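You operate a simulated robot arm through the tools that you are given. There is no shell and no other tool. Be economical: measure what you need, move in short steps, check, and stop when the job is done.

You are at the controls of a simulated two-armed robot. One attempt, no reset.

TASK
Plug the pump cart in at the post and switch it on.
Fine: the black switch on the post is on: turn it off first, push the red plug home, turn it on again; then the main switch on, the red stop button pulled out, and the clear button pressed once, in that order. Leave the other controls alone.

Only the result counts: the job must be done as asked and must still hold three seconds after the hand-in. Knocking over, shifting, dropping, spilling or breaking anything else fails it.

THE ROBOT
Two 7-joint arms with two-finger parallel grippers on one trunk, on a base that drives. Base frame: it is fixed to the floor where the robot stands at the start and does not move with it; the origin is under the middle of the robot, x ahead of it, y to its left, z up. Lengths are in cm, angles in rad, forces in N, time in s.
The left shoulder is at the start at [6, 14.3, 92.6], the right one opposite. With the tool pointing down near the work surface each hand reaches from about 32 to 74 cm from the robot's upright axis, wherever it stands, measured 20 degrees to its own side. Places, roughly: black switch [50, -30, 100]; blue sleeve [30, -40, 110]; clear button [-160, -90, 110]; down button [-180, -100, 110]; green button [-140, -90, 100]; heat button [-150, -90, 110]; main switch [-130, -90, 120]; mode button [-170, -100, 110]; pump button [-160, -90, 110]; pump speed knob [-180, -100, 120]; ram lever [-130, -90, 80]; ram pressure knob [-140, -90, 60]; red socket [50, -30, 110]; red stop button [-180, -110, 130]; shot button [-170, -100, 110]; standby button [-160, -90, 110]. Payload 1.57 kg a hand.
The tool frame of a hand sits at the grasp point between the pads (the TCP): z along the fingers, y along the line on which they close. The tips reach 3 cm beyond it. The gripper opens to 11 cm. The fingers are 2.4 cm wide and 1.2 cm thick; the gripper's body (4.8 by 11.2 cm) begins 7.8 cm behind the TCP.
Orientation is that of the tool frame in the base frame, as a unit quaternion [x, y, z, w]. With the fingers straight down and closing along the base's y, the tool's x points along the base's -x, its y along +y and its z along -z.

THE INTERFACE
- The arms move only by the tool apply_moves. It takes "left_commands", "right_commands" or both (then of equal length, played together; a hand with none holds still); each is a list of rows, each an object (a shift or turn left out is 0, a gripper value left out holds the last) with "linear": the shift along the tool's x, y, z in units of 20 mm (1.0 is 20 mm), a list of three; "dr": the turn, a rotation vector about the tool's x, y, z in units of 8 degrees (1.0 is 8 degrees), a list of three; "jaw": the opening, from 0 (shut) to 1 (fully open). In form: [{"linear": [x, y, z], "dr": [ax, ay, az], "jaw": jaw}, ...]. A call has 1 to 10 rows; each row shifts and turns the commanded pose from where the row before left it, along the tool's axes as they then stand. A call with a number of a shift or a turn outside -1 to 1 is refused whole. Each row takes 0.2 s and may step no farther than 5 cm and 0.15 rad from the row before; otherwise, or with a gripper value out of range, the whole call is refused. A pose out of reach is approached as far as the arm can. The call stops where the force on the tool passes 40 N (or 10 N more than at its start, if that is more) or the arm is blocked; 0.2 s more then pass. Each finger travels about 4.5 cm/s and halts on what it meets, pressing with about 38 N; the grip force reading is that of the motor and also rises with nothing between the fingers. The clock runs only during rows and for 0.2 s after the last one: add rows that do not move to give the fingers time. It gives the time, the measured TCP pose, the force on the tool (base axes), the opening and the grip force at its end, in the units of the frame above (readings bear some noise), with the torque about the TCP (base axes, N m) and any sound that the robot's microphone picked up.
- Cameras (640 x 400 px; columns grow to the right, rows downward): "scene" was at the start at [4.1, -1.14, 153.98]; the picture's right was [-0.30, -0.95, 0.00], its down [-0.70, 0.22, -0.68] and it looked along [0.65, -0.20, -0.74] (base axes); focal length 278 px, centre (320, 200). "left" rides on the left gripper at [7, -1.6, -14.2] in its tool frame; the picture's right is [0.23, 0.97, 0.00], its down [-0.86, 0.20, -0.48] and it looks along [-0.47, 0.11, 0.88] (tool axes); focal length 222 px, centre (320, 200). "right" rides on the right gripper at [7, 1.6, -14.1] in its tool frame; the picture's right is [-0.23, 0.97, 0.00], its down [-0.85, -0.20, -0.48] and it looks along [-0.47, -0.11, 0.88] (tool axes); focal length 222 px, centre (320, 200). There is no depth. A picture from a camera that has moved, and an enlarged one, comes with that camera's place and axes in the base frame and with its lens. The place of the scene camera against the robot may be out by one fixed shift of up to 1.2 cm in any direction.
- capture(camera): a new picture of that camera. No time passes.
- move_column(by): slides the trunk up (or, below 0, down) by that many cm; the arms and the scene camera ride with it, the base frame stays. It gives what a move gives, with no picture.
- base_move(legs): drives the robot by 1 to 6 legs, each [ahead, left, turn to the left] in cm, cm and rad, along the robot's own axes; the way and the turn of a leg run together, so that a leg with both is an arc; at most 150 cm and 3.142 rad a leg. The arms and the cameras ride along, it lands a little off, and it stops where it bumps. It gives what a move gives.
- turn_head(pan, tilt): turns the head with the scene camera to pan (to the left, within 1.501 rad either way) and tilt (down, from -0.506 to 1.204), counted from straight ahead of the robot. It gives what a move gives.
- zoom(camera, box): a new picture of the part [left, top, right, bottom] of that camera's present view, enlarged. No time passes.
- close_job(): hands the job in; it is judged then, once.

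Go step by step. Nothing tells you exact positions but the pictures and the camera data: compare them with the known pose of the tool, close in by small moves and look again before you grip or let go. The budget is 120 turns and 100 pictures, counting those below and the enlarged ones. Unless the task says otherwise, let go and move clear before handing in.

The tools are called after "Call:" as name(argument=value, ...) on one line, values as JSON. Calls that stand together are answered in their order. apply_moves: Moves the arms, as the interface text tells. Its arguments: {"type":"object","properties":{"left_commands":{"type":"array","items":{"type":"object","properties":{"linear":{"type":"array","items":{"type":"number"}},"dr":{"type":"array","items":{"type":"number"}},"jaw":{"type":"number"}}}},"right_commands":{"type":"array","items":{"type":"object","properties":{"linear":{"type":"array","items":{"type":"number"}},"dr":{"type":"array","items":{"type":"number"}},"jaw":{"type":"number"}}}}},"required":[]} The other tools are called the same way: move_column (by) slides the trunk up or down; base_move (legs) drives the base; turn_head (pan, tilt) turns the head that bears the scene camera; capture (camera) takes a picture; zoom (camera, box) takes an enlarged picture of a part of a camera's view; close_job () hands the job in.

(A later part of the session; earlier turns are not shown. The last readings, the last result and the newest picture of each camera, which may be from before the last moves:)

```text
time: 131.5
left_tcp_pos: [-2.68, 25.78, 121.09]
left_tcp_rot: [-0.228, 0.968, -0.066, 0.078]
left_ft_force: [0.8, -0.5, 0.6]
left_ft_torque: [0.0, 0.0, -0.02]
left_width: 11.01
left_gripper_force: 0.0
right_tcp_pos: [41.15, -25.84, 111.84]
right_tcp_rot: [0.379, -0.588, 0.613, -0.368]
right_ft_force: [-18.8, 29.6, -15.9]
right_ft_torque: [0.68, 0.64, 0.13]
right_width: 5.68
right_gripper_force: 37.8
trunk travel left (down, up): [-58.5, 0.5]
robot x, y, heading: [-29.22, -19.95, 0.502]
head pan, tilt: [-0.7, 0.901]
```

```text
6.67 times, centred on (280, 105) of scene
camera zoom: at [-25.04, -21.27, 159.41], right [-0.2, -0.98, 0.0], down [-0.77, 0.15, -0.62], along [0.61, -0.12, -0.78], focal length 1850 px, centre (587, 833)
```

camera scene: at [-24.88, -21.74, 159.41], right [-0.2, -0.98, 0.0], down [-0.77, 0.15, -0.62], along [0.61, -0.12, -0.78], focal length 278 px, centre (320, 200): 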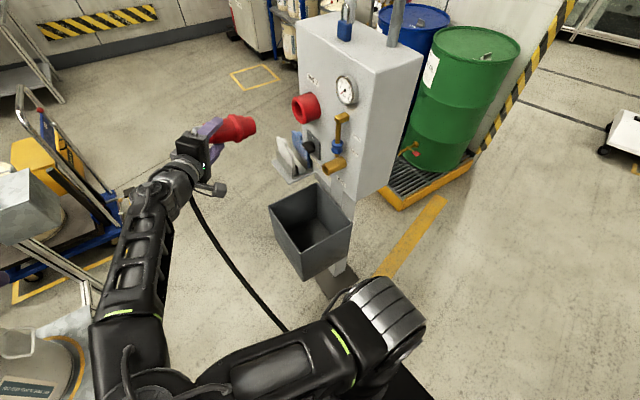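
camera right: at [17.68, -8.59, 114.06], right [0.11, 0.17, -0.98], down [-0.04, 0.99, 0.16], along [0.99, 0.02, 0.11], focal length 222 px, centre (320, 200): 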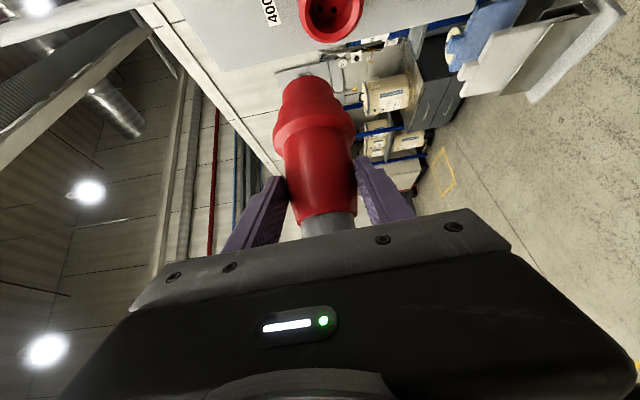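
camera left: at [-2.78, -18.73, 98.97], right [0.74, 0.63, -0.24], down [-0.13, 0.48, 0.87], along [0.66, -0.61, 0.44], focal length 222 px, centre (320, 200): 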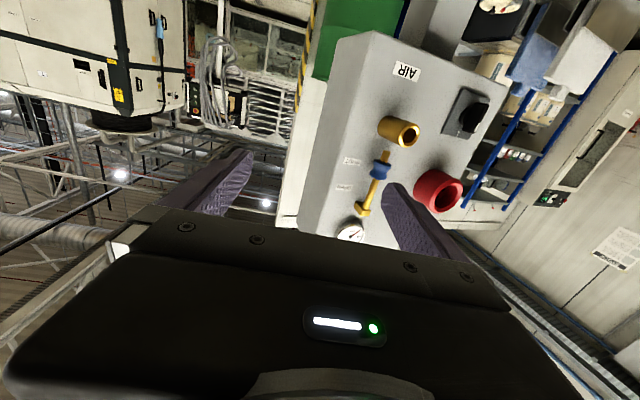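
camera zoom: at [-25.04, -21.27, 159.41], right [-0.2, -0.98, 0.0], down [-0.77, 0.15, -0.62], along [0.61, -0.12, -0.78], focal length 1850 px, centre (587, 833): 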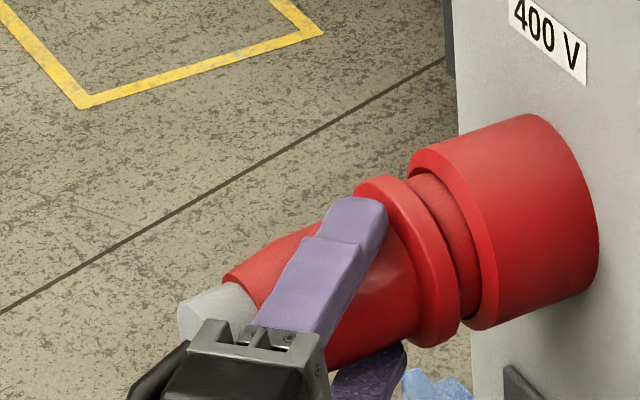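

The middle ring is at the mouth; the reaction pushes right/down. Small shift right 0.2, down 0.3 and push.

Call:
apply_moves(right_commands=[{"linear": [-0.1, 0, -0.11]}, {"linear": [0.075, 0.15, -0.067]}, {"linear": [0.15, 0.01, 0.17]}, {"linear": [0.15, 0.01, 0.17]}, {"linear": [0.15, 0.01, 0.17]}, {"linear": [0.1, 0.01, 0.11]}, {}])

Call:
zoom(camera="scene", box=[240, 75, 320, 135])

```text
time: 132.6
left_tcp_pos: [-2.94, 25.48, 121.29]
left_tcp_rot: [-0.228, 0.968, -0.065, 0.079]
left_ft_force: [0.3, -0.5, 1.3]
left_ft_torque: [0.05, -0.01, -0.01]
left_width: 11.03
left_gripper_force: 0.0
right_tcp_pos: [41.14, -25.98, 111.79]
right_tcp_rot: [0.382, -0.585, 0.609, -0.375]
right_ft_force: [-20.5, 15.7, 0.2]
right_ft_torque: [0.08, 0.32, -0.38]
right_width: 5.71
right_gripper_force: 37.9
trunk travel left (down, up): [-58.5, 0.5]
robot x, y, heading: [-29.1, -20.01, 0.509]
head pan, tilt: [-0.7, 0.901]
stopped in row 5 (right hand): the force on the tool passed its limit at 50 N (the readings are from after the stop); the commanded pose is now the measured one
```

```text
6.67 times, centred on (280, 105) of scene
camera zoom: at [-25.41, -21.65, 159.42], right [-0.2, -0.98, 0.0], down [-0.77, 0.15, -0.62], along [0.61, -0.12, -0.78], focal length 1850 px, centre (587, 833)
```

zoom: 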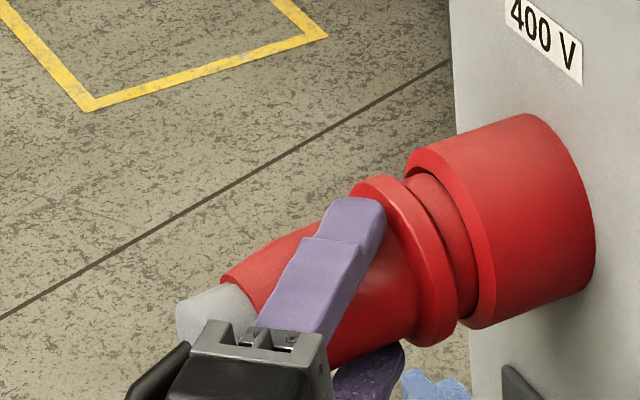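

The plug no longer advances with 50 N; it may be on the bottom. I check with the right camera.

Call:
zoom(camera="right", box=[240, 40, 400, 200])

```text
2.50 times, centred on (320, 120) of right
camera zoom: at [25.43, -26.25, 110.04], right [0.11, 0.17, -0.98], down [-0.07, 0.98, 0.16], along [0.99, 0.05, 0.12], focal length 555 px, centre (320, 400)
```

zoom: 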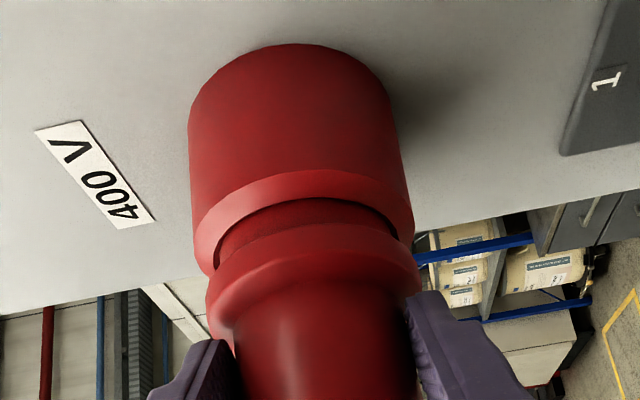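

There is still about 1 cm between flange and rim. The side force pushes right, so I relax, shift right 0.3 and push again.

Call:
apply_moves(right_commands=[{"linear": [-0.1, 0, -0.11]}, {"linear": [0.13, 0, -0.12]}, {"linear": [0.15, 0.01, 0.17]}, {"linear": [0.15, 0.01, 0.17]}, {"linear": [0.1, 0.01, 0.11]}, {}])

Call:
zoom(camera="scene", box=[240, 75, 320, 135])

```text
time: 133.7
left_tcp_pos: [-3.18, 25.56, 121.34]
left_tcp_rot: [-0.23, 0.968, -0.065, 0.08]
left_ft_force: [-0.3, -1.2, -0.4]
left_ft_torque: [0.02, -0.02, -0.03]
left_width: 10.99
left_gripper_force: 0.0
right_tcp_pos: [41.19, -25.98, 111.68]
right_tcp_rot: [0.385, -0.583, 0.607, -0.379]
right_ft_force: [-19.5, 13.9, 1.1]
right_ft_torque: [-0.08, 0.3, -0.53]
right_width: 5.71
right_gripper_force: 37.7
trunk travel left (down, up): [-58.5, 0.5]
robot x, y, heading: [-29.05, -20.02, 0.508]
head pan, tilt: [-0.7, 0.901]
stopped in row 5 (right hand): the force on the tool passed its limit at 43 N (the readings are from after the stop); the commanded pose is now the measured one
```

```text
6.67 times, centred on (280, 105) of scene
camera zoom: at [-25.41, -21.55, 159.4], right [-0.19, -0.98, 0.0], down [-0.77, 0.15, -0.62], along [0.61, -0.12, -0.78], focal length 1850 px, centre (587, 833)
```

zoom: 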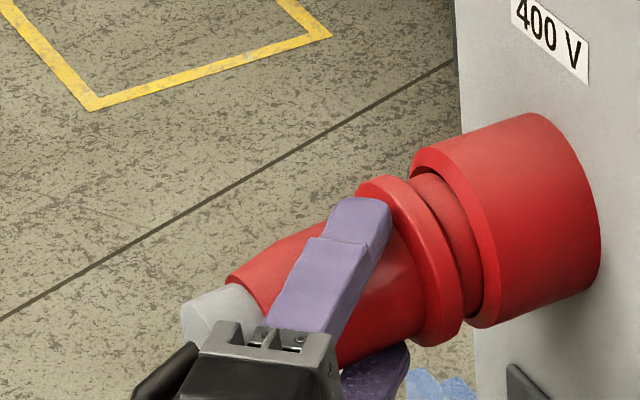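

By my measurements the bore is ~2.6 cm deep, about the nose's length, so the nose should be on the floor. I release, withdraw along the fingers, and inspect.

Call:
apply_moves(right_commands=[{"jaw": 0.75}, {}, {}, {"linear": [0, 0, -0.8]}, {"linear": [0, 0, -1]}, {"linear": [0, 0, -1]}, {"linear": [0, 0, -1]}, {"linear": [0, 0, -1]}])

Call:
capture(camera="right")

Call:
zoom(camera="scene", box=[220, 65, 340, 155])

```text
time: 135.5
left_tcp_pos: [-2.68, 25.56, 121.25]
left_tcp_rot: [-0.232, 0.968, -0.065, 0.077]
left_ft_force: [-0.2, 0.5, 0.5]
left_ft_torque: [-0.01, 0.01, -0.02]
left_width: 11.02
left_gripper_force: 0.1
right_tcp_pos: [33.23, -24.49, 110.6]
right_tcp_rot: [0.376, -0.593, 0.616, -0.357]
right_ft_force: [0.0, 0.0, 0.7]
right_ft_torque: [-0.03, 0.03, 0.05]
right_width: 8.24
right_gripper_force: 0.1
trunk travel left (down, up): [-58.5, 0.5]
robot x, y, heading: [-28.93, -19.93, 0.508]
head pan, tilt: [-0.7, 0.901]
```

```text
12 pictures are left
camera right: at [17.54, -24.16, 109.15], right [0.1, 0.16, -0.98], down [-0.03, 0.99, 0.16], along [0.99, 0.01, 0.1], focal length 222 px, centre (320, 200)
```

right: 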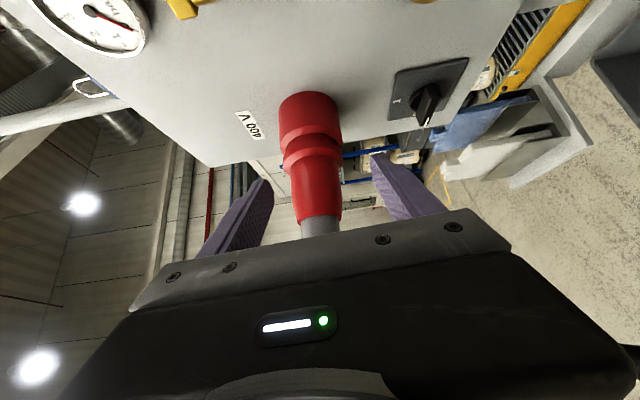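

```text
4.44 times, centred on (280, 110) of scene
camera zoom: at [-24.91, -21.67, 159.41], right [-0.19, -0.98, 0.0], down [-0.77, 0.15, -0.62], along [0.61, -0.12, -0.78], focal length 1233 px, centre (498, 600)
```

zoom: 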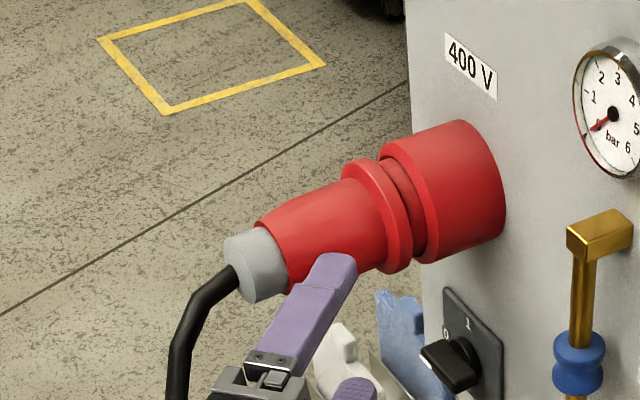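

The plug stays in, coaxial. To be sure it's home I regrip it centred on its axis and push once more with a pure axial push.

Call:
apply_moves(right_commands=[{"linear": [-0.435, -0.14, 0.93]}, {"linear": [-0.435, -0.14, 0.93]}, {"linear": [-0.435, -0.14, 0.93]}, {"linear": [-0.435, -0.14, 0.93]}, {"linear": [-0.435, -0.14, 0.93]}, {"jaw": 0}, {}, {}, {}])

Call:
apply_moves(right_commands=[{"linear": [0.1, 0.005, 0.11]}, {"linear": [0.1, 0.005, 0.11]}, {"linear": [0.1, 0.005, 0.11]}, {}])

```text
time: 137.5
left_tcp_pos: [-2.56, 25.61, 121.18]
left_tcp_rot: [-0.23, 0.968, -0.064, 0.077]
left_ft_force: [-0.2, 0.3, 0.6]
left_ft_torque: [0.0, -0.01, -0.01]
left_width: 11.01
left_gripper_force: 0.1
right_tcp_pos: [43.08, -22.16, 112.57]
right_tcp_rot: [0.385, -0.587, 0.605, -0.376]
right_ft_force: [-6.0, 7.6, -21.5]
right_ft_torque: [0.98, 0.26, -0.5]
right_width: 5.63
right_gripper_force: 35.6
trunk travel left (down, up): [-58.5, 0.5]
robot x, y, heading: [-29.24, -20.12, 0.503]
head pan, tilt: [-0.7, 0.901]
```

```text
time: 138.1
left_tcp_pos: [-2.86, 25.52, 121.28]
left_tcp_rot: [-0.23, 0.968, -0.065, 0.078]
left_ft_force: [-0.9, -0.4, 0.2]
left_ft_torque: [0.02, 0.01, -0.02]
left_width: 11.01
left_gripper_force: 0.0
right_tcp_pos: [43.18, -22.09, 112.57]
right_tcp_rot: [0.39, -0.583, 0.604, -0.378]
right_ft_force: [-7.4, 6.2, -1.1]
right_ft_torque: [-0.04, 0.19, -0.37]
right_width: 5.61
right_gripper_force: 38.0
trunk travel left (down, up): [-58.5, 0.5]
robot x, y, heading: [-29.26, -20.09, 0.509]
head pan, tilt: [-0.7, 0.901]
stopped in row 3 (right hand): the force on the tool passed its limit at 42 N (the readings are from after the stop); the commanded pose is now the measured one
```

The regripped plug doesn't budge under 42 N axial push: it is home. I release, withdraw, drop to switch height and yaw the hand to approach the switch from 20° right (clear of the hanging cable).

Call:
apply_moves(right_commands=[{"jaw": 0.75}, {}, {}, {"linear": [0, 0, -1]}, {"linear": [0, 0, -1]}, {"linear": [0, 0, -1]}, {"linear": [0, 0, -1]}, {"linear": [0, 0, -1]}, {"linear": [0, 0, -1]}])

Call:
apply_moves(right_commands=[{"linear": [0, 1, 0], "jaw": 0.4}, {"linear": [0, 1, 0]}, {"linear": [0, 1, 0]}, {"linear": [0, 1, 0]}, {"linear": [0, 1, 0], "dr": [0, 0.8, 0]}, {"linear": [0, 1, 0], "dr": [0, 0.8, 0]}, {"linear": [0, 1, 0], "dr": [0, 0.8, 0]}, {"linear": [0, 0.85, 0], "dr": [0, 0.7, 0]}])

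Call:
capture(camera="right")

```text
time: 140.3
left_tcp_pos: [-2.8, 25.71, 121.27]
left_tcp_rot: [-0.23, 0.968, -0.064, 0.078]
left_ft_force: [-0.3, 0.0, 0.1]
left_ft_torque: [0.0, 0.01, 0.03]
left_width: 10.99
left_gripper_force: 0.2
right_tcp_pos: [33.46, -21.12, 111.03]
right_tcp_rot: [0.375, -0.597, 0.621, -0.343]
right_ft_force: [-0.2, 0.5, -0.1]
right_ft_torque: [-0.02, 0.0, -0.01]
right_width: 8.24
right_gripper_force: 0.1
trunk travel left (down, up): [-58.5, 0.5]
robot x, y, heading: [-29.42, -19.97, 0.505]
head pan, tilt: [-0.7, 0.901]
stopped in row 9 (right hand): the arm was blocked; the commanded pose is now the measured one
```

```text
time: 142.1
left_tcp_pos: [-2.81, 25.67, 121.28]
left_tcp_rot: [-0.23, 0.968, -0.065, 0.078]
left_ft_force: [-0.3, 0.1, -0.1]
left_ft_torque: [-0.03, 0.03, -0.02]
left_width: 10.99
left_gripper_force: 0.0
right_tcp_pos: [33.22, -21.76, 95.43]
right_tcp_rot: [0.233, -0.657, 0.686, -0.208]
right_ft_force: [0.3, 0.3, -0.3]
right_ft_torque: [0.0, 0.0, 0.0]
right_width: 4.4
right_gripper_force: 0.1
trunk travel left (down, up): [-58.5, 0.5]
robot x, y, heading: [-29.33, -20.54, 0.504]
head pan, tilt: [-0.7, 0.901]
```

```text
10 pictures are left
camera right: at [19.19, -14.57, 93.76], right [0.16, 0.09, -0.98], down [0.41, 0.9, 0.15], along [0.9, -0.43, 0.11], focal length 222 px, centre (320, 200)
```

right: 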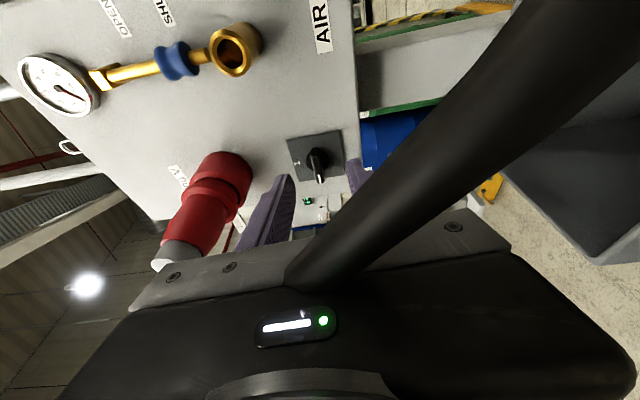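

The switch is where expected and the cable drapes on the hand's right side. I approach the bar with the jaw 4.4 cm open.

Call:
apply_moves(right_commands=[{"linear": [-0.426, -0.117, 0.82]}, {"linear": [-0.426, -0.117, 0.82]}, {"linear": [-0.426, -0.117, 0.82]}, {"linear": [-0.426, -0.117, 0.82]}, {"linear": [-0.426, -0.117, 0.82]}, {"linear": [0, 0, 1]}, {"linear": [0, 0, 1]}, {"linear": [0, 0, 1]}])

Call:
capture(camera="right")

```text
time: 143.9
left_tcp_pos: [-2.81, 25.63, 121.25]
left_tcp_rot: [-0.232, 0.968, -0.064, 0.078]
left_ft_force: [0.3, 0.1, -0.2]
left_ft_torque: [0.02, 0.0, 0.01]
left_width: 11.0
left_gripper_force: 0.0
right_tcp_pos: [45.04, -30.61, 96.78]
right_tcp_rot: [0.233, -0.658, 0.685, -0.208]
right_ft_force: [-0.5, -0.3, -0.1]
right_ft_torque: [0.0, -0.01, 0.03]
right_width: 4.4
right_gripper_force: 0.0
trunk travel left (down, up): [-58.5, 0.5]
robot x, y, heading: [-29.25, -19.95, 0.503]
head pan, tilt: [-0.7, 0.901]
```

```text
9 pictures are left
camera right: at [31.01, -23.49, 95.1], right [0.16, 0.09, -0.98], down [0.41, 0.9, 0.15], along [0.9, -0.43, 0.11], focal length 222 px, centre (320, 200)
```

right: 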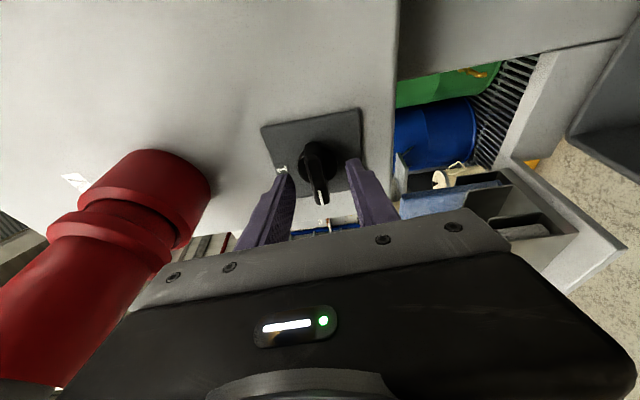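

The bar is between the fingers. I advance the last 1.7 cm, grip, and turn clockwise about the socket normal.

Call:
apply_moves(right_commands=[{"linear": [0, 0, 0.85]}, {"jaw": 0}, {}, {}, {}])

Call:
apply_moves(right_commands=[{"dr": [0.258, 0.04, 0.965]}, {"dr": [0.258, 0.04, 0.965]}, {"dr": [0.258, 0.04, 0.965]}, {"dr": [0.258, 0.04, 0.965]}, {"dr": [0.258, 0.04, 0.965]}, {"dr": [0.258, 0.04, 0.965]}])

Call:
apply_moves(right_commands=[{"dr": [0.258, 0.04, 0.965]}, {"dr": [0.258, 0.04, 0.965]}, {"dr": [0.258, 0.04, 0.965]}, {"dr": [0.258, 0.04, 0.965]}, {"dr": [0.258, 0.04, 0.965]}, {"dr": [0.06, 0.01, 0.24]}])

```text
time: 145.1
left_tcp_pos: [-2.8, 25.56, 121.24]
left_tcp_rot: [-0.23, 0.968, -0.065, 0.078]
left_ft_force: [0.7, -0.7, 0.3]
left_ft_torque: [-0.01, 0.02, -0.02]
left_width: 11.01
left_gripper_force: 0.0
right_tcp_pos: [46.05, -31.87, 97.0]
right_tcp_rot: [0.233, -0.657, 0.685, -0.21]
right_ft_force: [5.0, -0.6, 9.0]
right_ft_torque: [0.72, -0.31, 0.14]
right_width: 1.42
right_gripper_force: 30.1
trunk travel left (down, up): [-58.5, 0.5]
robot x, y, heading: [-28.93, -19.65, 0.5]
head pan, tilt: [-0.7, 0.901]
```

```text
time: 146.5
left_tcp_pos: [-2.72, 25.78, 121.31]
left_tcp_rot: [-0.231, 0.968, -0.065, 0.077]
left_ft_force: [0.0, 0.1, 0.3]
left_ft_torque: [-0.04, 0.0, 0.0]
left_width: 11.03
left_gripper_force: 0.1
right_tcp_pos: [46.15, -31.88, 96.73]
right_tcp_rot: [0.078, 0.623, -0.617, 0.474]
right_ft_force: [15.7, -1.2, 8.5]
right_ft_torque: [0.59, 0.27, 0.5]
right_width: 1.33
right_gripper_force: 30.2
trunk travel left (down, up): [-58.5, 0.5]
robot x, y, heading: [-29.13, -19.98, 0.508]
head pan, tilt: [-0.7, 0.901]
```

```text
time: 147.9
left_tcp_pos: [-2.73, 25.72, 121.3]
left_tcp_rot: [-0.231, 0.968, -0.064, 0.076]
left_ft_force: [0.1, 0.4, -0.2]
left_ft_torque: [0.08, 0.01, 0.02]
left_width: 11.01
left_gripper_force: 0.1
right_tcp_pos: [46.27, -31.81, 96.78]
right_tcp_rot: [0.339, 0.507, -0.467, 0.64]
right_ft_force: [21.6, 0.3, 5.3]
right_ft_torque: [0.35, 0.17, 1.08]
right_width: 1.38
right_gripper_force: 29.9
trunk travel left (down, up): [-58.5, 0.5]
robot x, y, heading: [-29.49, -19.99, 0.51]
head pan, tilt: [-0.7, 0.901]
```

Turned 90°. I open, back out and verify with one zoom.

Call:
apply_moves(right_commands=[{"jaw": 0.4}, {}, {"linear": [0, 0, -1]}, {"linear": [0, 0, -1]}, {"linear": [0, 0, -1]}, {"linear": [0, 0, -1]}, {"linear": [0, 0, -1]}, {"linear": [0, 0, -1]}])

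Call:
zoom(camera="scene", box=[220, 60, 380, 180])

```text
time: 149.7
left_tcp_pos: [-2.8, 25.68, 121.19]
left_tcp_rot: [-0.232, 0.968, -0.064, 0.077]
left_ft_force: [-0.3, 0.0, 0.5]
left_ft_torque: [0.02, 0.02, -0.02]
left_width: 10.99
left_gripper_force: 0.0
right_tcp_pos: [45.7, -31.1, 96.66]
right_tcp_rot: [0.34, 0.505, -0.469, 0.639]
right_ft_force: [-0.3, 0.7, -0.3]
right_ft_torque: [0.01, -0.02, 0.03]
right_width: 4.37
right_gripper_force: 0.0
right hand out of reach, approached as far as the arm can: row 3, 4, 5, 6, 7, 8
trunk travel left (down, up): [-58.5, 0.5]
robot x, y, heading: [-29.46, -19.6, 0.511]
head pan, tilt: [-0.7, 0.901]
```

```text
3.33 times, centred on (300, 120) of scene
camera zoom: at [-24.98, -21.63, 159.41], right [-0.19, -0.98, 0.0], down [-0.77, 0.15, -0.62], along [0.61, -0.12, -0.78], focal length 925 px, centre (387, 467)
```

zoom: 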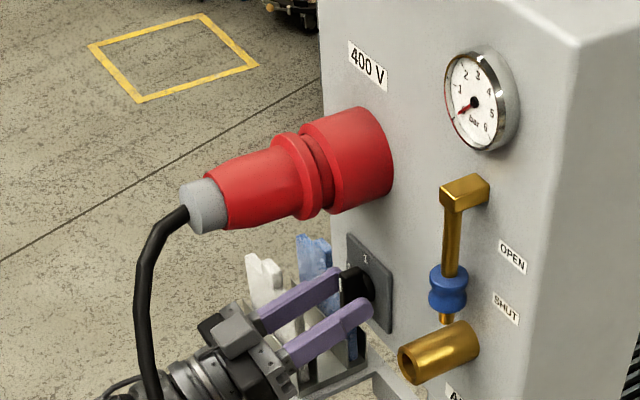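

The switch is on 1, and the plug's flange sits at the socket. I withdraw the hand by moving the base back from the post, then to the right, away from the cable.

Call:
base_move(legs=[[1.4, 10.5, 0], [-15, 2, 0], [-12, 4, 0]])

Call:
turn_head(pan=-0.5, tilt=0.8)

Call:
capture(camera="scene")

```text
time: 152.7
left_tcp_pos: [-33.43, 27.75, 121.3]
left_tcp_rot: [-0.231, 0.968, -0.065, 0.079]
left_ft_force: [-0.7, 0.5, 0.8]
left_ft_torque: [0.01, -0.04, -0.01]
left_width: 11.01
left_gripper_force: 0.0
right_tcp_pos: [15.12, -28.95, 96.68]
right_tcp_rot: [0.34, 0.505, -0.469, 0.64]
right_ft_force: [-0.2, -0.4, 0.7]
right_ft_torque: [0.02, 0.01, 0.03]
right_width: 4.42
right_gripper_force: 0.1
trunk travel left (down, up): [-58.5, 0.5]
robot x, y, heading: [-59.72, -17.61, 0.504]
head pan, tilt: [-0.7, 0.901]
```

```text
time: 153.4
left_tcp_pos: [-33.3, 27.79, 121.23]
left_tcp_rot: [-0.231, 0.968, -0.064, 0.078]
left_ft_force: [0.8, 0.2, -0.3]
left_ft_torque: [0.01, 0.02, 0.0]
left_width: 10.98
left_gripper_force: 0.1
right_tcp_pos: [15.21, -28.88, 96.56]
right_tcp_rot: [0.339, 0.506, -0.469, 0.64]
right_ft_force: [-0.4, 0.7, 0.1]
right_ft_torque: [-0.01, 0.0, 0.03]
right_width: 4.41
right_gripper_force: 0.0
trunk travel left (down, up): [-58.5, 0.5]
robot x, y, heading: [-59.93, -17.85, 0.507]
head pan, tilt: [-0.499, 0.799]
```

```text
7 pictures are left
camera scene: at [-54.8, -18.03, 160.2], right [0.01, -1.0, 0.0], down [-0.72, 0.0, -0.7], along [0.7, 0.0, -0.72], focal length 278 px, centre (320, 200)
```

scene: 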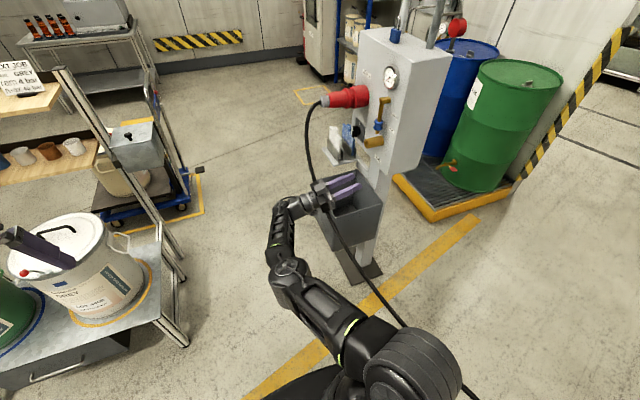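

The plug holds. The cable lies over the right hand, so I first undo the wrist roll, then draw the hand back out from under it.

Call:
apply_moves(right_commands=[{"dr": [-0.258, -0.04, -0.965], "jaw": 0}, {"dr": [-0.258, -0.04, -0.965]}, {"dr": [-0.258, -0.04, -0.965]}, {"dr": [-0.258, -0.04, -0.965]}, {"dr": [-0.258, -0.04, -0.965]}, {"dr": [-0.258, -0.04, -0.965]}, {"dr": [-0.258, -0.04, -0.965]}, {"dr": [-0.258, -0.04, -0.965]}, {"dr": [-0.258, -0.04, -0.965]}, {"dr": [-0.258, -0.04, -0.965]}])

Call:
apply_moves(right_commands=[{"linear": [0.3, 0.5, -0.8]}, {"linear": [0.3, 0.5, -0.8]}, {"linear": [0.3, 0.3, -0.9]}, {"linear": [0.3, 0, -0.9]}, {"linear": [0.3, 0, -0.9]}, {"linear": [0.3, 0, -0.9]}, {"linear": [0.3, 0, -0.9]}, {"linear": [0.3, 0, -0.9]}, {"linear": [0.3, 0, -0.9]}, {"linear": [0.3, 0, -0.9]}])

Call:
capture(camera="scene")

```text
time: 155.6
left_tcp_pos: [-33.37, 27.76, 121.28]
left_tcp_rot: [-0.231, 0.968, -0.065, 0.078]
left_ft_force: [0.3, -0.2, -0.3]
left_ft_torque: [0.0, 0.0, -0.02]
left_width: 10.99
left_gripper_force: 0.2
right_tcp_pos: [15.13, -28.93, 96.59]
right_tcp_rot: [0.172, -0.66, 0.681, -0.268]
right_ft_force: [0.6, -0.3, 0.3]
right_ft_torque: [-0.01, -0.02, 0.02]
right_width: 0.0
right_gripper_force: 21.2
trunk travel left (down, up): [-58.5, 0.5]
robot x, y, heading: [-59.72, -17.87, 0.507]
head pan, tilt: [-0.499, 0.799]
```

```text
time: 157.8
left_tcp_pos: [-33.33, 27.81, 121.19]
left_tcp_rot: [-0.231, 0.968, -0.065, 0.078]
left_ft_force: [1.2, 0.2, 0.9]
left_ft_torque: [-0.01, -0.01, 0.0]
left_width: 10.99
left_gripper_force: 0.2
right_tcp_pos: [0.45, -18.14, 91.97]
right_tcp_rot: [0.17, -0.66, 0.681, -0.268]
right_ft_force: [-0.7, 0.2, -0.9]
right_ft_torque: [0.0, 0.0, 0.03]
right_width: 0.0
right_gripper_force: 21.4
trunk travel left (down, up): [-58.5, 0.5]
robot x, y, heading: [-59.92, -18.02, 0.506]
head pan, tilt: [-0.499, 0.799]
```

```text
6 pictures are left
camera scene: at [-54.84, -18.01, 160.2], right [0.01, -1.0, 0.0], down [-0.72, 0.0, -0.7], along [0.7, 0.0, -0.72], focal length 278 px, centre (320, 200)
```

scene: 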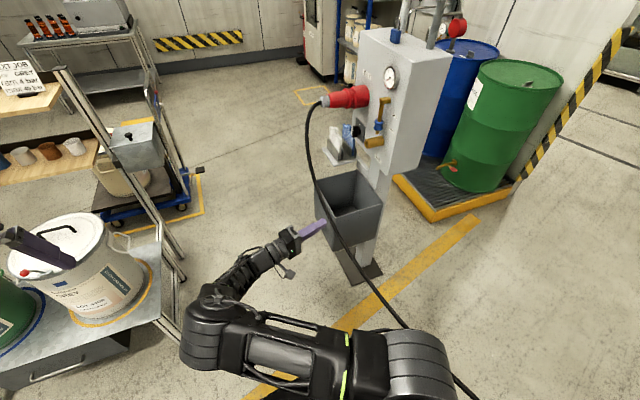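

The hand is clear of the cable. Now I drive round to the front of the cart's blue cabinet: first away, then turn to face the panel (heading ≈ -1.19).

Call:
base_move(legs=[[-92, 71, 0], [0, 0, -1.7]])

Call:
turn_head(pan=0.0, tilt=0.35)

Call:
capture(camera="scene")

```text
time: 167.9
left_tcp_pos: [-132.73, -32.01, 121.25]
left_tcp_rot: [0.574, 0.813, -0.1, 0.003]
left_ft_force: [0.6, -0.3, -0.6]
left_ft_torque: [-0.03, 0.0, 0.03]
left_width: 11.02
left_gripper_force: 0.1
right_tcp_pos: [-182.62, -59.68, 92.07]
right_tcp_rot: [-0.382, -0.564, 0.652, 0.334]
right_ft_force: [-0.4, 0.0, -0.6]
right_ft_torque: [0.0, -0.03, -0.01]
right_width: 0.0
right_gripper_force: 21.2
trunk travel left (down, up): [-58.5, 0.5]
robot x, y, heading: [-174.44, -0.01, -1.195]
head pan, tilt: [-0.499, 0.799]
```

```text
time: 168.8
left_tcp_pos: [-132.68, -32.02, 121.27]
left_tcp_rot: [0.575, 0.812, -0.101, 0.003]
left_ft_force: [-0.6, -0.2, -0.2]
left_ft_torque: [-0.01, 0.03, -0.01]
left_width: 11.02
left_gripper_force: 0.1
right_tcp_pos: [-182.61, -59.69, 91.98]
right_tcp_rot: [-0.383, -0.564, 0.651, 0.334]
right_ft_force: [0.4, -0.2, 0.4]
right_ft_torque: [-0.01, 0.0, 0.0]
right_width: 0.03
right_gripper_force: 21.3
trunk travel left (down, up): [-58.5, 0.5]
robot x, y, heading: [-174.54, 0.13, -1.198]
head pan, tilt: [0.0, 0.351]
```

```text
5 pictures are left
camera scene: at [-172.69, -4.65, 164.16], right [-0.93, -0.37, 0.0], down [-0.13, 0.32, -0.94], along [0.35, -0.87, -0.34], focal length 278 px, centre (320, 200)
```

scene: 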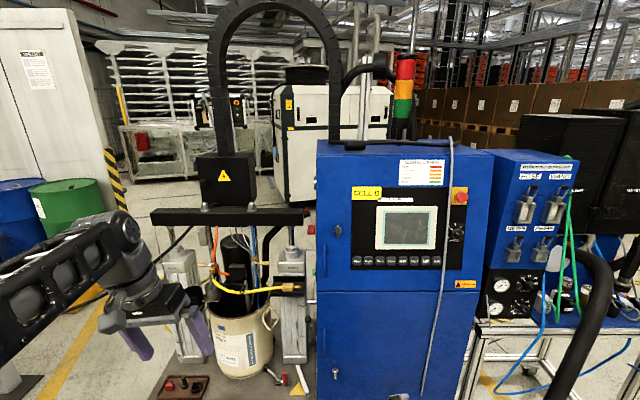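

The panel faces us: screen, a row of buttons below it, red stop on yellow at the upper right. The main switch is on the left side face. One zoom for labels.

Call:
zoom(camera="scene", box=[340, 180, 480, 272])

```text
4.35 times, centred on (410, 226) of scene
camera zoom: at [-172.69, -4.65, 164.16], right [-0.93, -0.37, 0.0], down [-0.13, 0.32, -0.94], along [0.35, -0.87, -0.34], focal length 1206 px, centre (-71, 87)
```

zoom: 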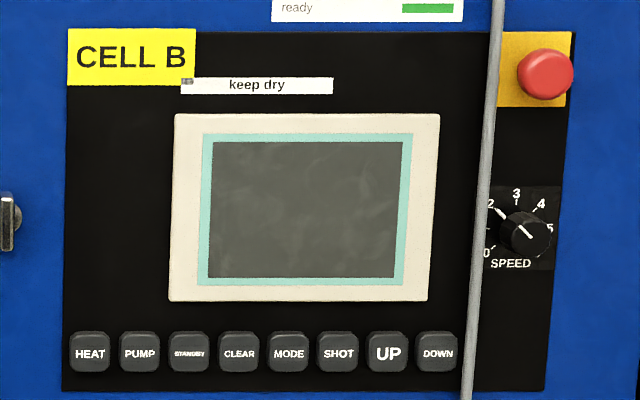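

Positions found: stop ≈ (-185, -103.7, 133.4), CLEAR (4th button) ≈ (-165, -92, 110.7), main switch ≈ (-133, -89, 118.5) on the side face with normal ≈ (0.93, 0.37). The main switch comes first: I place the base at about (-91, 0), heading -1.57, and set the right hand's attitude.

Call:
base_move(legs=[[0, 0, -0.375], [0, 83, 0]])

Call:
apply_moves(right_commands=[{"linear": [0, -0.9, 0], "dr": [-0.28, 0, -0.95]}, {"linear": [0, -1, 0], "dr": [0, -0.93, 0]}, {"linear": [0, -1, 0], "dr": [0, -0.93, 0]}, {"linear": [0, -1, 0], "dr": [0, -0.93, 0]}, {"linear": [0, -1, 0], "dr": [0, -0.93, 0]}, {"linear": [0, -1, 0]}, {"linear": [0, -1, 0]}, {"linear": [0, -1, 0]}, {"linear": [0, -1, 0]}, {"linear": [0, -1, 0]}])

```text
time: 174.4
left_tcp_pos: [-63.87, -45.14, 121.22]
left_tcp_rot: [0.716, 0.69, -0.1, -0.017]
left_ft_force: [0.3, 0.2, -0.4]
left_ft_torque: [0.01, 0.0, 0.02]
left_width: 10.99
left_gripper_force: 0.2
right_tcp_pos: [-120.63, -52.43, 92.0]
right_tcp_rot: [-0.481, -0.482, 0.577, 0.45]
right_ft_force: [0.2, 0.1, 0.2]
right_ft_torque: [0.02, -0.01, 0.0]
right_width: 0.0
right_gripper_force: 21.3
trunk travel left (down, up): [-58.5, 0.5]
robot x, y, heading: [-90.7, 0.05, -1.568]
head pan, tilt: [0.0, 0.351]
```

```text
time: 176.6
left_tcp_pos: [-63.99, -45.15, 121.28]
left_tcp_rot: [0.716, 0.691, -0.099, -0.016]
left_ft_force: [0.5, 0.2, -0.4]
left_ft_torque: [-0.02, 0.02, 0.01]
left_width: 11.0
left_gripper_force: 0.1
right_tcp_pos: [-119.75, -52.23, 111.89]
right_tcp_rot: [-0.304, -0.629, 0.636, 0.328]
right_ft_force: [-0.6, 0.0, 0.4]
right_ft_torque: [-0.04, -0.01, -0.01]
right_width: 0.02
right_gripper_force: 21.4
trunk travel left (down, up): [-58.5, 0.5]
robot x, y, heading: [-91.24, -0.17, -1.568]
head pan, tilt: [0.0, 0.351]
```

Attitude is right (heading -143°). I drive ahead 20 cm and bring the hand to ~14 cm from the main switch, then look.

Call:
base_move(legs=[[20, 0, 0]])

Call:
apply_moves(right_commands=[{"linear": [-0.69, -0.82, 0.86], "jaw": 0.5}, {"linear": [-0.69, -0.82, 0.86]}, {"linear": [-0.69, -0.82, 0.86]}, {"linear": [-0.69, -0.82, 0.86]}])

Call:
capture(camera="right")

```text
time: 178.2
left_tcp_pos: [-63.98, -65.37, 121.25]
left_tcp_rot: [0.716, 0.691, -0.099, -0.016]
left_ft_force: [0.5, -0.3, 0.7]
left_ft_torque: [0.02, 0.0, -0.03]
left_width: 10.99
left_gripper_force: 0.0
right_tcp_pos: [-119.92, -72.48, 111.72]
right_tcp_rot: [-0.305, -0.63, 0.635, 0.327]
right_ft_force: [0.1, 0.0, 0.2]
right_ft_torque: [0.0, 0.0, -0.04]
right_width: 0.02
right_gripper_force: 21.5
trunk travel left (down, up): [-58.5, 0.5]
robot x, y, heading: [-91.22, -20.18, -1.571]
head pan, tilt: [0.0, 0.351]
```

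```text
time: 179.2
left_tcp_pos: [-64.01, -65.2, 121.25]
left_tcp_rot: [0.716, 0.691, -0.099, -0.015]
left_ft_force: [-0.3, -0.1, 0.1]
left_ft_torque: [-0.04, 0.01, 0.01]
left_width: 11.02
left_gripper_force: 0.1
right_tcp_pos: [-121.79, -80.9, 118.35]
right_tcp_rot: [-0.305, -0.628, 0.636, 0.328]
right_ft_force: [0.4, -0.9, -0.2]
right_ft_torque: [0.0, 0.0, 0.02]
right_width: 5.52
right_gripper_force: 0.0
trunk travel left (down, up): [-58.5, 0.5]
robot x, y, heading: [-91.1, -19.54, -1.57]
head pan, tilt: [0.0, 0.351]
```

```text
3 pictures are left
camera right: at [-114.69, -66.84, 116.61], right [0.1, -0.17, -0.98], down [0.9, -0.4, 0.17], along [-0.42, -0.9, 0.12], focal length 222 px, centre (320, 200)
```

right: 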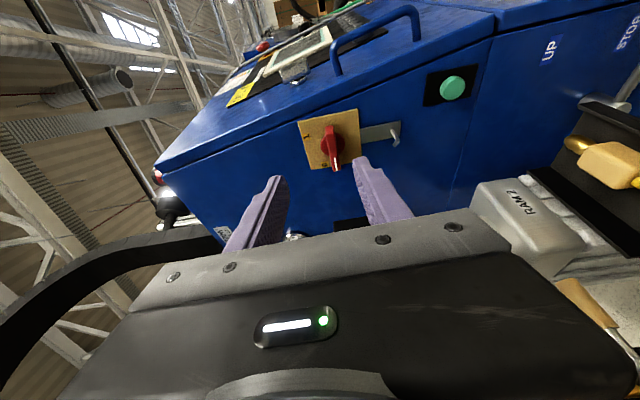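

The red handle is horizontal (pointing left, to 0). From its ray it lies ~13.7 cm ahead, 1.4 cm lower and 1 cm toward tool -x. I align and approach 10.5 cm.

Call:
apply_moves(right_commands=[{"linear": [-0.5, 0.7, 0]}, {"linear": [0, 0, 1]}, {"linear": [0, 0, 1]}, {"linear": [0, 0, 1]}, {"linear": [0, 0, 1]}, {"linear": [0, 0, 1]}, {"linear": [0, 0, 0.3]}])

Call:
capture(camera="right")

```text
time: 180.8
left_tcp_pos: [-64.02, -65.34, 121.19]
left_tcp_rot: [0.716, 0.691, -0.099, -0.016]
left_ft_force: [-0.1, -0.1, -0.1]
left_ft_torque: [0.02, 0.03, 0.01]
left_width: 11.0
left_gripper_force: 0.1
right_tcp_pos: [-129.76, -88.01, 117.14]
right_tcp_rot: [-0.305, -0.629, 0.636, 0.327]
right_ft_force: [-0.4, 0.4, 0.9]
right_ft_torque: [0.0, 0.03, 0.0]
right_width: 5.52
right_gripper_force: 0.0
trunk travel left (down, up): [-58.5, 0.5]
robot x, y, heading: [-91.03, -19.66, -1.57]
head pan, tilt: [0.0, 0.351]
```

```text
2 pictures are left
camera right: at [-122.7, -73.99, 115.45], right [0.1, -0.18, -0.98], down [0.9, -0.4, 0.17], along [-0.42, -0.9, 0.12], focal length 222 px, centre (320, 200)
```

right: 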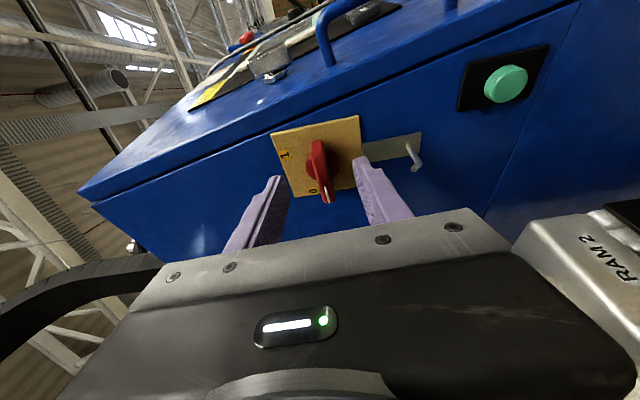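

Handle marks: 1 at top, 0 at left: it's off, clockwise turns it on. It's centred, ~5 cm ahead of the TCP. I advance 3.6 cm and grip.

Call:
apply_moves(right_commands=[{"linear": [0, 0, 0.6]}, {"linear": [0, 0, 0.6]}, {"linear": [0, 0, 0.6]}, {"jaw": 0}, {}, {}, {}])

```text
time: 182.4
left_tcp_pos: [-64.03, -65.3, 121.21]
left_tcp_rot: [0.716, 0.691, -0.1, -0.016]
left_ft_force: [-0.3, 0.3, 0.7]
left_ft_torque: [0.01, -0.01, 0.02]
left_width: 11.01
left_gripper_force: 0.0
right_tcp_pos: [-132.61, -90.32, 117.05]
right_tcp_rot: [-0.305, -0.629, 0.636, 0.327]
right_ft_force: [1.2, 2.9, -5.1]
right_ft_torque: [-0.12, -0.82, -0.12]
right_width: 1.36
right_gripper_force: 27.3
trunk travel left (down, up): [-58.5, 0.5]
robot x, y, heading: [-91.11, -19.78, -1.57]
head pan, tilt: [0.0, 0.351]
```

Gripped (1.4 cm wide). Now clockwise 90° about the face normal.

Call:
apply_moves(right_commands=[{"dr": [0.26, 0.03, 0.96]}, {"dr": [0.26, 0.03, 0.96]}, {"dr": [0.26, 0.03, 0.96]}, {"dr": [0.26, 0.03, 0.96]}, {"dr": [0.26, 0.03, 0.96]}, {"dr": [0.26, 0.03, 0.96]}])

Call:
apply_moves(right_commands=[{"dr": [0.26, 0.03, 0.96]}, {"dr": [0.26, 0.03, 0.96]}, {"dr": [0.26, 0.03, 0.96]}, {"dr": [0.26, 0.03, 0.96]}, {"dr": [0.26, 0.03, 0.96]}, {"dr": [0.08, 0.01, 0.3]}])

```text
time: 183.9
left_tcp_pos: [-64.03, -65.51, 121.35]
left_tcp_rot: [0.716, 0.691, -0.098, -0.016]
left_ft_force: [-0.4, 0.1, 0.2]
left_ft_torque: [0.0, -0.02, -0.02]
left_width: 10.98
left_gripper_force: 0.1
right_tcp_pos: [-132.46, -90.9, 116.2]
right_tcp_rot: [-0.499, -0.395, 0.766, 0.085]
right_ft_force: [-5.8, -11.5, -4.0]
right_ft_torque: [0.17, -0.05, 1.15]
right_width: 1.28
right_gripper_force: 30.0
trunk travel left (down, up): [-58.5, 0.5]
robot x, y, heading: [-91.26, -19.96, -1.573]
head pan, tilt: [0.0, 0.351]
stopped in row 6 (right hand): the force on the tool passed its limit at 41 N (the readings are from after the stop); the commanded pose is now the measured one
```

```text
time: 185.2
left_tcp_pos: [-64.1, -65.62, 121.27]
left_tcp_rot: [0.716, 0.692, -0.098, -0.016]
left_ft_force: [0.2, -1.2, 0.0]
left_ft_torque: [-0.01, -0.09, 0.01]
left_width: 11.02
left_gripper_force: 0.1
right_tcp_pos: [-132.07, -91.61, 115.84]
right_tcp_rot: [-0.601, -0.144, 0.774, -0.134]
right_ft_force: [-4.7, -23.3, -4.3]
right_ft_torque: [0.54, -0.84, -0.2]
right_width: 1.31
right_gripper_force: 30.2
trunk travel left (down, up): [-58.5, 0.5]
robot x, y, heading: [-90.91, -20.17, -1.567]
head pan, tilt: [0.0, 0.351]
stopped in row 6 (right hand): the force on the tool passed its limit at 40 N (the readings are from after the stop); the commanded pose is now the measured one
```

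The bar is turned about 87°, with some side load. I relieve the load and finish the last few degrees.

Call:
apply_moves(right_commands=[{"linear": [0, 0.2, 0]}, {"dr": [0.07, 0.01, 0.25]}, {"dr": [0.07, 0.01, 0.25]}, {"dr": [0.05, 0.01, 0.2]}])

```text
time: 186.2
left_tcp_pos: [-64.0, -65.59, 121.1]
left_tcp_rot: [0.715, 0.692, -0.097, -0.016]
left_ft_force: [0.4, -0.2, -0.4]
left_ft_torque: [0.01, 0.0, 0.02]
left_width: 11.01
left_gripper_force: 0.1
right_tcp_pos: [-132.03, -91.81, 115.85]
right_tcp_rot: [-0.609, -0.1, 0.77, -0.159]
right_ft_force: [-5.2, -13.1, -14.2]
right_ft_torque: [0.91, 0.39, 0.64]
right_width: 1.4
right_gripper_force: 30.6
trunk travel left (down, up): [-58.5, 0.5]
robot x, y, heading: [-91.11, -20.26, -1.57]
head pan, tilt: [0.0, 0.351]
```

Now I open and try to back off 4 cm along the tool axis.

Call:
apply_moves(right_commands=[{"jaw": 0.35}, {}, {"linear": [0, 0, -0.5]}, {"linear": [0, 0, -0.5]}, {"linear": [0, 0, -0.5]}, {"linear": [0, 0, -0.5]}])

```text
time: 187.7
left_tcp_pos: [-63.77, -65.27, 121.36]
left_tcp_rot: [0.715, 0.691, -0.099, -0.016]
left_ft_force: [-0.4, -0.7, -1.1]
left_ft_torque: [-0.03, -0.03, 0.03]
left_width: 11.0
left_gripper_force: 0.0
right_tcp_pos: [-128.12, -90.09, 115.38]
right_tcp_rot: [-0.608, -0.099, 0.771, -0.16]
right_ft_force: [0.8, -0.7, 1.1]
right_ft_torque: [0.04, 0.02, 0.0]
right_width: 3.85
right_gripper_force: 0.1
trunk travel left (down, up): [-58.5, 0.5]
robot x, y, heading: [-91.03, -20.36, -1.572]
head pan, tilt: [0.0, 0.351]
```

Backed off. I roll the hand back, retreat from the cart, and drive toward the panel's stop button with robot heading about -0.52.

Call:
apply_moves(right_commands=[{"dr": [-0.26, -0.03, -0.96]}, {"dr": [-0.26, -0.03, -0.96]}, {"dr": [-0.26, -0.03, -0.96]}, {"dr": [-0.26, -0.03, -0.96]}, {"dr": [-0.26, -0.03, -0.96]}, {"dr": [-0.26, -0.03, -0.96]}, {"dr": [-0.26, -0.03, -0.96]}, {"dr": [-0.26, -0.03, -0.96]}, {"dr": [-0.26, -0.03, -0.96]}, {"dr": [-0.26, -0.03, -0.96]}])

Call:
apply_moves(right_commands=[{"dr": [-0.33, -0.03, -0.94]}, {"linear": [0.3, 0, -0.9]}, {"linear": [0.3, 0, -0.9]}, {"linear": [0.4, 0, -0.9]}, {"linear": [0.4, 0, -0.9]}, {"linear": [0.4, 0, -0.9]}, {"linear": [0.4, 0, -0.9]}])

Call:
base_move(legs=[[-25, 0, 0], [0, -128, 0], [0, 0, 1.05]])

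```text
time: 189.8
left_tcp_pos: [-63.9, -65.34, 121.25]
left_tcp_rot: [0.715, 0.691, -0.099, -0.016]
left_ft_force: [-2.0, 0.2, -0.1]
left_ft_torque: [-0.02, -0.02, -0.03]
left_width: 10.99
left_gripper_force: 0.0
right_tcp_pos: [-128.23, -90.11, 115.22]
right_tcp_rot: [-0.364, -0.578, 0.686, 0.251]
right_ft_force: [-0.5, 0.2, 0.4]
right_ft_torque: [0.03, -0.01, 0.01]
right_width: 3.86
right_gripper_force: 0.0
trunk travel left (down, up): [-58.5, 0.5]
robot x, y, heading: [-91.26, -20.08, -1.57]
head pan, tilt: [0.0, 0.351]
```

```text
time: 191.4
left_tcp_pos: [-63.85, -65.2, 121.26]
left_tcp_rot: [0.716, 0.691, -0.099, -0.015]
left_ft_force: [-0.1, 0.9, 0.9]
left_ft_torque: [0.01, -0.02, 0.03]
left_width: 10.99
left_gripper_force: 0.2
right_tcp_pos: [-122.64, -79.88, 114.67]
right_tcp_rot: [-0.33, -0.616, 0.656, 0.284]
right_ft_force: [0.2, 1.0, -0.5]
right_ft_torque: [0.02, 0.02, 0.02]
right_width: 3.87
right_gripper_force: 0.1
trunk travel left (down, up): [-58.5, 0.5]
robot x, y, heading: [-91.05, -20.27, -1.57]
head pan, tilt: [0.0, 0.351]
```

```text
time: 202.0
left_tcp_pos: [-166.78, 5.5, 121.2]
left_tcp_rot: [0.266, 0.959, -0.094, 0.037]
left_ft_force: [0.0, 0.3, 0.1]
left_ft_torque: [-0.02, 0.01, 0.0]
left_width: 11.02
left_gripper_force: 0.0
right_tcp_pos: [-182.59, -52.99, 114.7]
right_tcp_rot: [0.027, -0.699, 0.71, -0.087]
right_ft_force: [0.5, -0.1, -0.3]
right_ft_torque: [0.0, -0.01, -0.01]
right_width: 3.83
right_gripper_force: 0.0
trunk travel left (down, up): [-58.5, 0.5]
robot x, y, heading: [-219.77, 4.05, -0.507]
head pan, tilt: [0.0, 0.351]
```

Hand heading is right. I move the base in by 30 cm and raise the hand to ~15 cm before the stop button, then look.

Call:
base_move(legs=[[11.1, -28.2, 0]])

Call:
apply_moves(right_commands=[{"linear": [0.1, -0.94, 0.27], "jaw": 0.6}, {"linear": [0.1, -0.94, 0.27]}, {"linear": [0.1, -0.94, 0.27]}, {"linear": [0.1, -0.94, 0.27]}, {"linear": [0.1, -0.94, 0.27]}, {"linear": [0.1, -0.94, 0.27]}, {"linear": [0.1, -0.94, 0.27]}, {"linear": [0.1, -0.94, 0.27]}, {"linear": [0.1, -0.94, 0.27]}, {"linear": [0.1, -0.94, 0.27]}])

Call:
capture(camera="right")

```text
time: 204.1
left_tcp_pos: [-170.9, -24.86, 121.34]
left_tcp_rot: [0.268, 0.958, -0.093, 0.037]
left_ft_force: [0.0, -0.6, -0.4]
left_ft_torque: [0.04, 0.03, 0.04]
left_width: 11.01
left_gripper_force: 0.0
right_tcp_pos: [-186.77, -83.41, 114.64]
right_tcp_rot: [0.026, -0.699, 0.709, -0.087]
right_ft_force: [0.7, -0.9, 0.3]
right_ft_torque: [0.01, -0.02, 0.01]
right_width: 3.83
right_gripper_force: 0.2
trunk travel left (down, up): [-58.5, 0.5]
robot x, y, heading: [-223.51, -26.4, -0.508]
head pan, tilt: [0.0, 0.351]
```

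```text
time: 206.2
left_tcp_pos: [-170.99, -24.79, 121.23]
left_tcp_rot: [0.267, 0.958, -0.094, 0.036]
left_ft_force: [-0.8, 0.2, -0.8]
left_ft_torque: [0.03, -0.02, -0.01]
left_width: 10.97
left_gripper_force: 0.0
right_tcp_pos: [-189.51, -88.89, 133.3]
right_tcp_rot: [0.026, -0.698, 0.71, -0.086]
right_ft_force: [0.8, -0.1, -0.1]
right_ft_torque: [-0.03, -0.01, 0.0]
right_width: 6.58
right_gripper_force: 0.0
trunk travel left (down, up): [-58.5, 0.5]
robot x, y, heading: [-223.58, -25.87, -0.508]
head pan, tilt: [0.0, 0.351]
```

```text
1 pictures are left
camera right: at [-198.53, -76.01, 130.88], right [0.31, 0.03, -0.95], down [0.75, 0.61, 0.26], along [0.59, -0.79, 0.17], focal length 222 px, centre (320, 200)
```

right: 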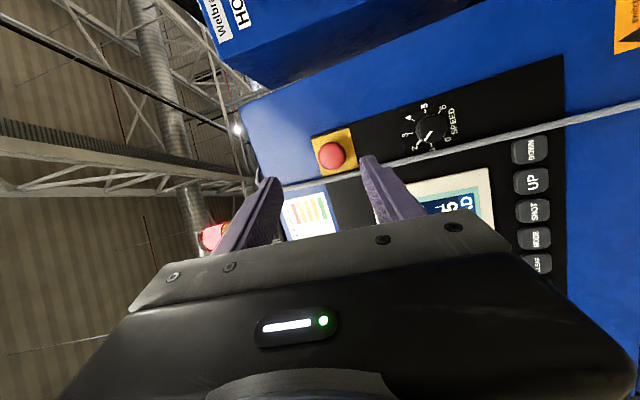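

The screen is now lit: the cart has power. The stop button is 14.3 cm ahead, 1.9 cm in tool -x, 0.9 cm lower. I align, advance 12.6 cm and grip.

Call:
apply_moves(right_commands=[{"linear": [-0.95, 0.45, 0]}, {"linear": [0, 0, 1]}, {"linear": [0, 0, 1]}, {"linear": [0, 0, 1]}, {"linear": [0, 0, 1]}, {"linear": [0, 0, 1]}, {"linear": [0, 0, 0.7]}, {"linear": [0, 0, 0.6]}])

Call:
apply_moves(right_commands=[{"jaw": 0}, {}, {}, {}])

```text
time: 208.1
left_tcp_pos: [-170.82, -24.89, 121.27]
left_tcp_rot: [0.267, 0.958, -0.095, 0.036]
left_ft_force: [0.3, -0.5, 0.1]
left_ft_torque: [0.02, 0.01, 0.0]
left_width: 11.0
left_gripper_force: 0.2
right_tcp_pos: [-185.56, -101.03, 132.75]
right_tcp_rot: [0.027, -0.699, 0.709, -0.086]
right_ft_force: [0.1, -0.8, 0.1]
right_ft_torque: [0.01, 0.01, -0.04]
right_width: 6.61
right_gripper_force: 0.0
trunk travel left (down, up): [-58.5, 0.5]
robot x, y, heading: [-223.53, -26.43, -0.507]
head pan, tilt: [0.0, 0.351]
```

```text
time: 209.1
left_tcp_pos: [-170.85, -24.75, 121.1]
left_tcp_rot: [0.268, 0.958, -0.094, 0.036]
left_ft_force: [-0.3, 0.4, -0.1]
left_ft_torque: [0.05, 0.0, 0.03]
left_width: 11.0
left_gripper_force: 0.1
right_tcp_pos: [-185.49, -100.99, 132.25]
right_tcp_rot: [0.026, -0.701, 0.708, -0.085]
right_ft_force: [-6.4, 17.1, -33.1]
right_ft_torque: [0.92, 0.28, 0.23]
right_width: 2.1
right_gripper_force: 25.1
trunk travel left (down, up): [-58.5, 0.5]
robot x, y, heading: [-223.64, -26.52, -0.509]
head pan, tilt: [0.0, 0.351]
```

Something 2.1 cm wide is held (likely the neck behind the head). I pull outward along the panel normal.

Call:
apply_moves(right_commands=[{"linear": [0.04, 0.1, -0.19]}, {"linear": [0.04, -0.05, -0.19]}, {"linear": [0.04, -0.05, -0.19]}, {"linear": [0.04, -0.05, -0.19]}])

```text
time: 210.1
left_tcp_pos: [-171.05, -24.82, 121.16]
left_tcp_rot: [0.267, 0.958, -0.094, 0.038]
left_ft_force: [0.2, 0.8, -0.3]
left_ft_torque: [-0.01, -0.03, 0.01]
left_width: 10.99
left_gripper_force: 0.1
right_tcp_pos: [-186.09, -99.36, 133.19]
right_tcp_rot: [0.027, -0.698, 0.71, -0.087]
right_ft_force: [-0.3, 0.8, 0.2]
right_ft_torque: [0.01, -0.03, 0.0]
right_width: 0.0
right_gripper_force: 21.1
trunk travel left (down, up): [-58.5, 0.5]
robot x, y, heading: [-223.95, -26.39, -0.509]
head pan, tilt: [0.0, 0.351]
```

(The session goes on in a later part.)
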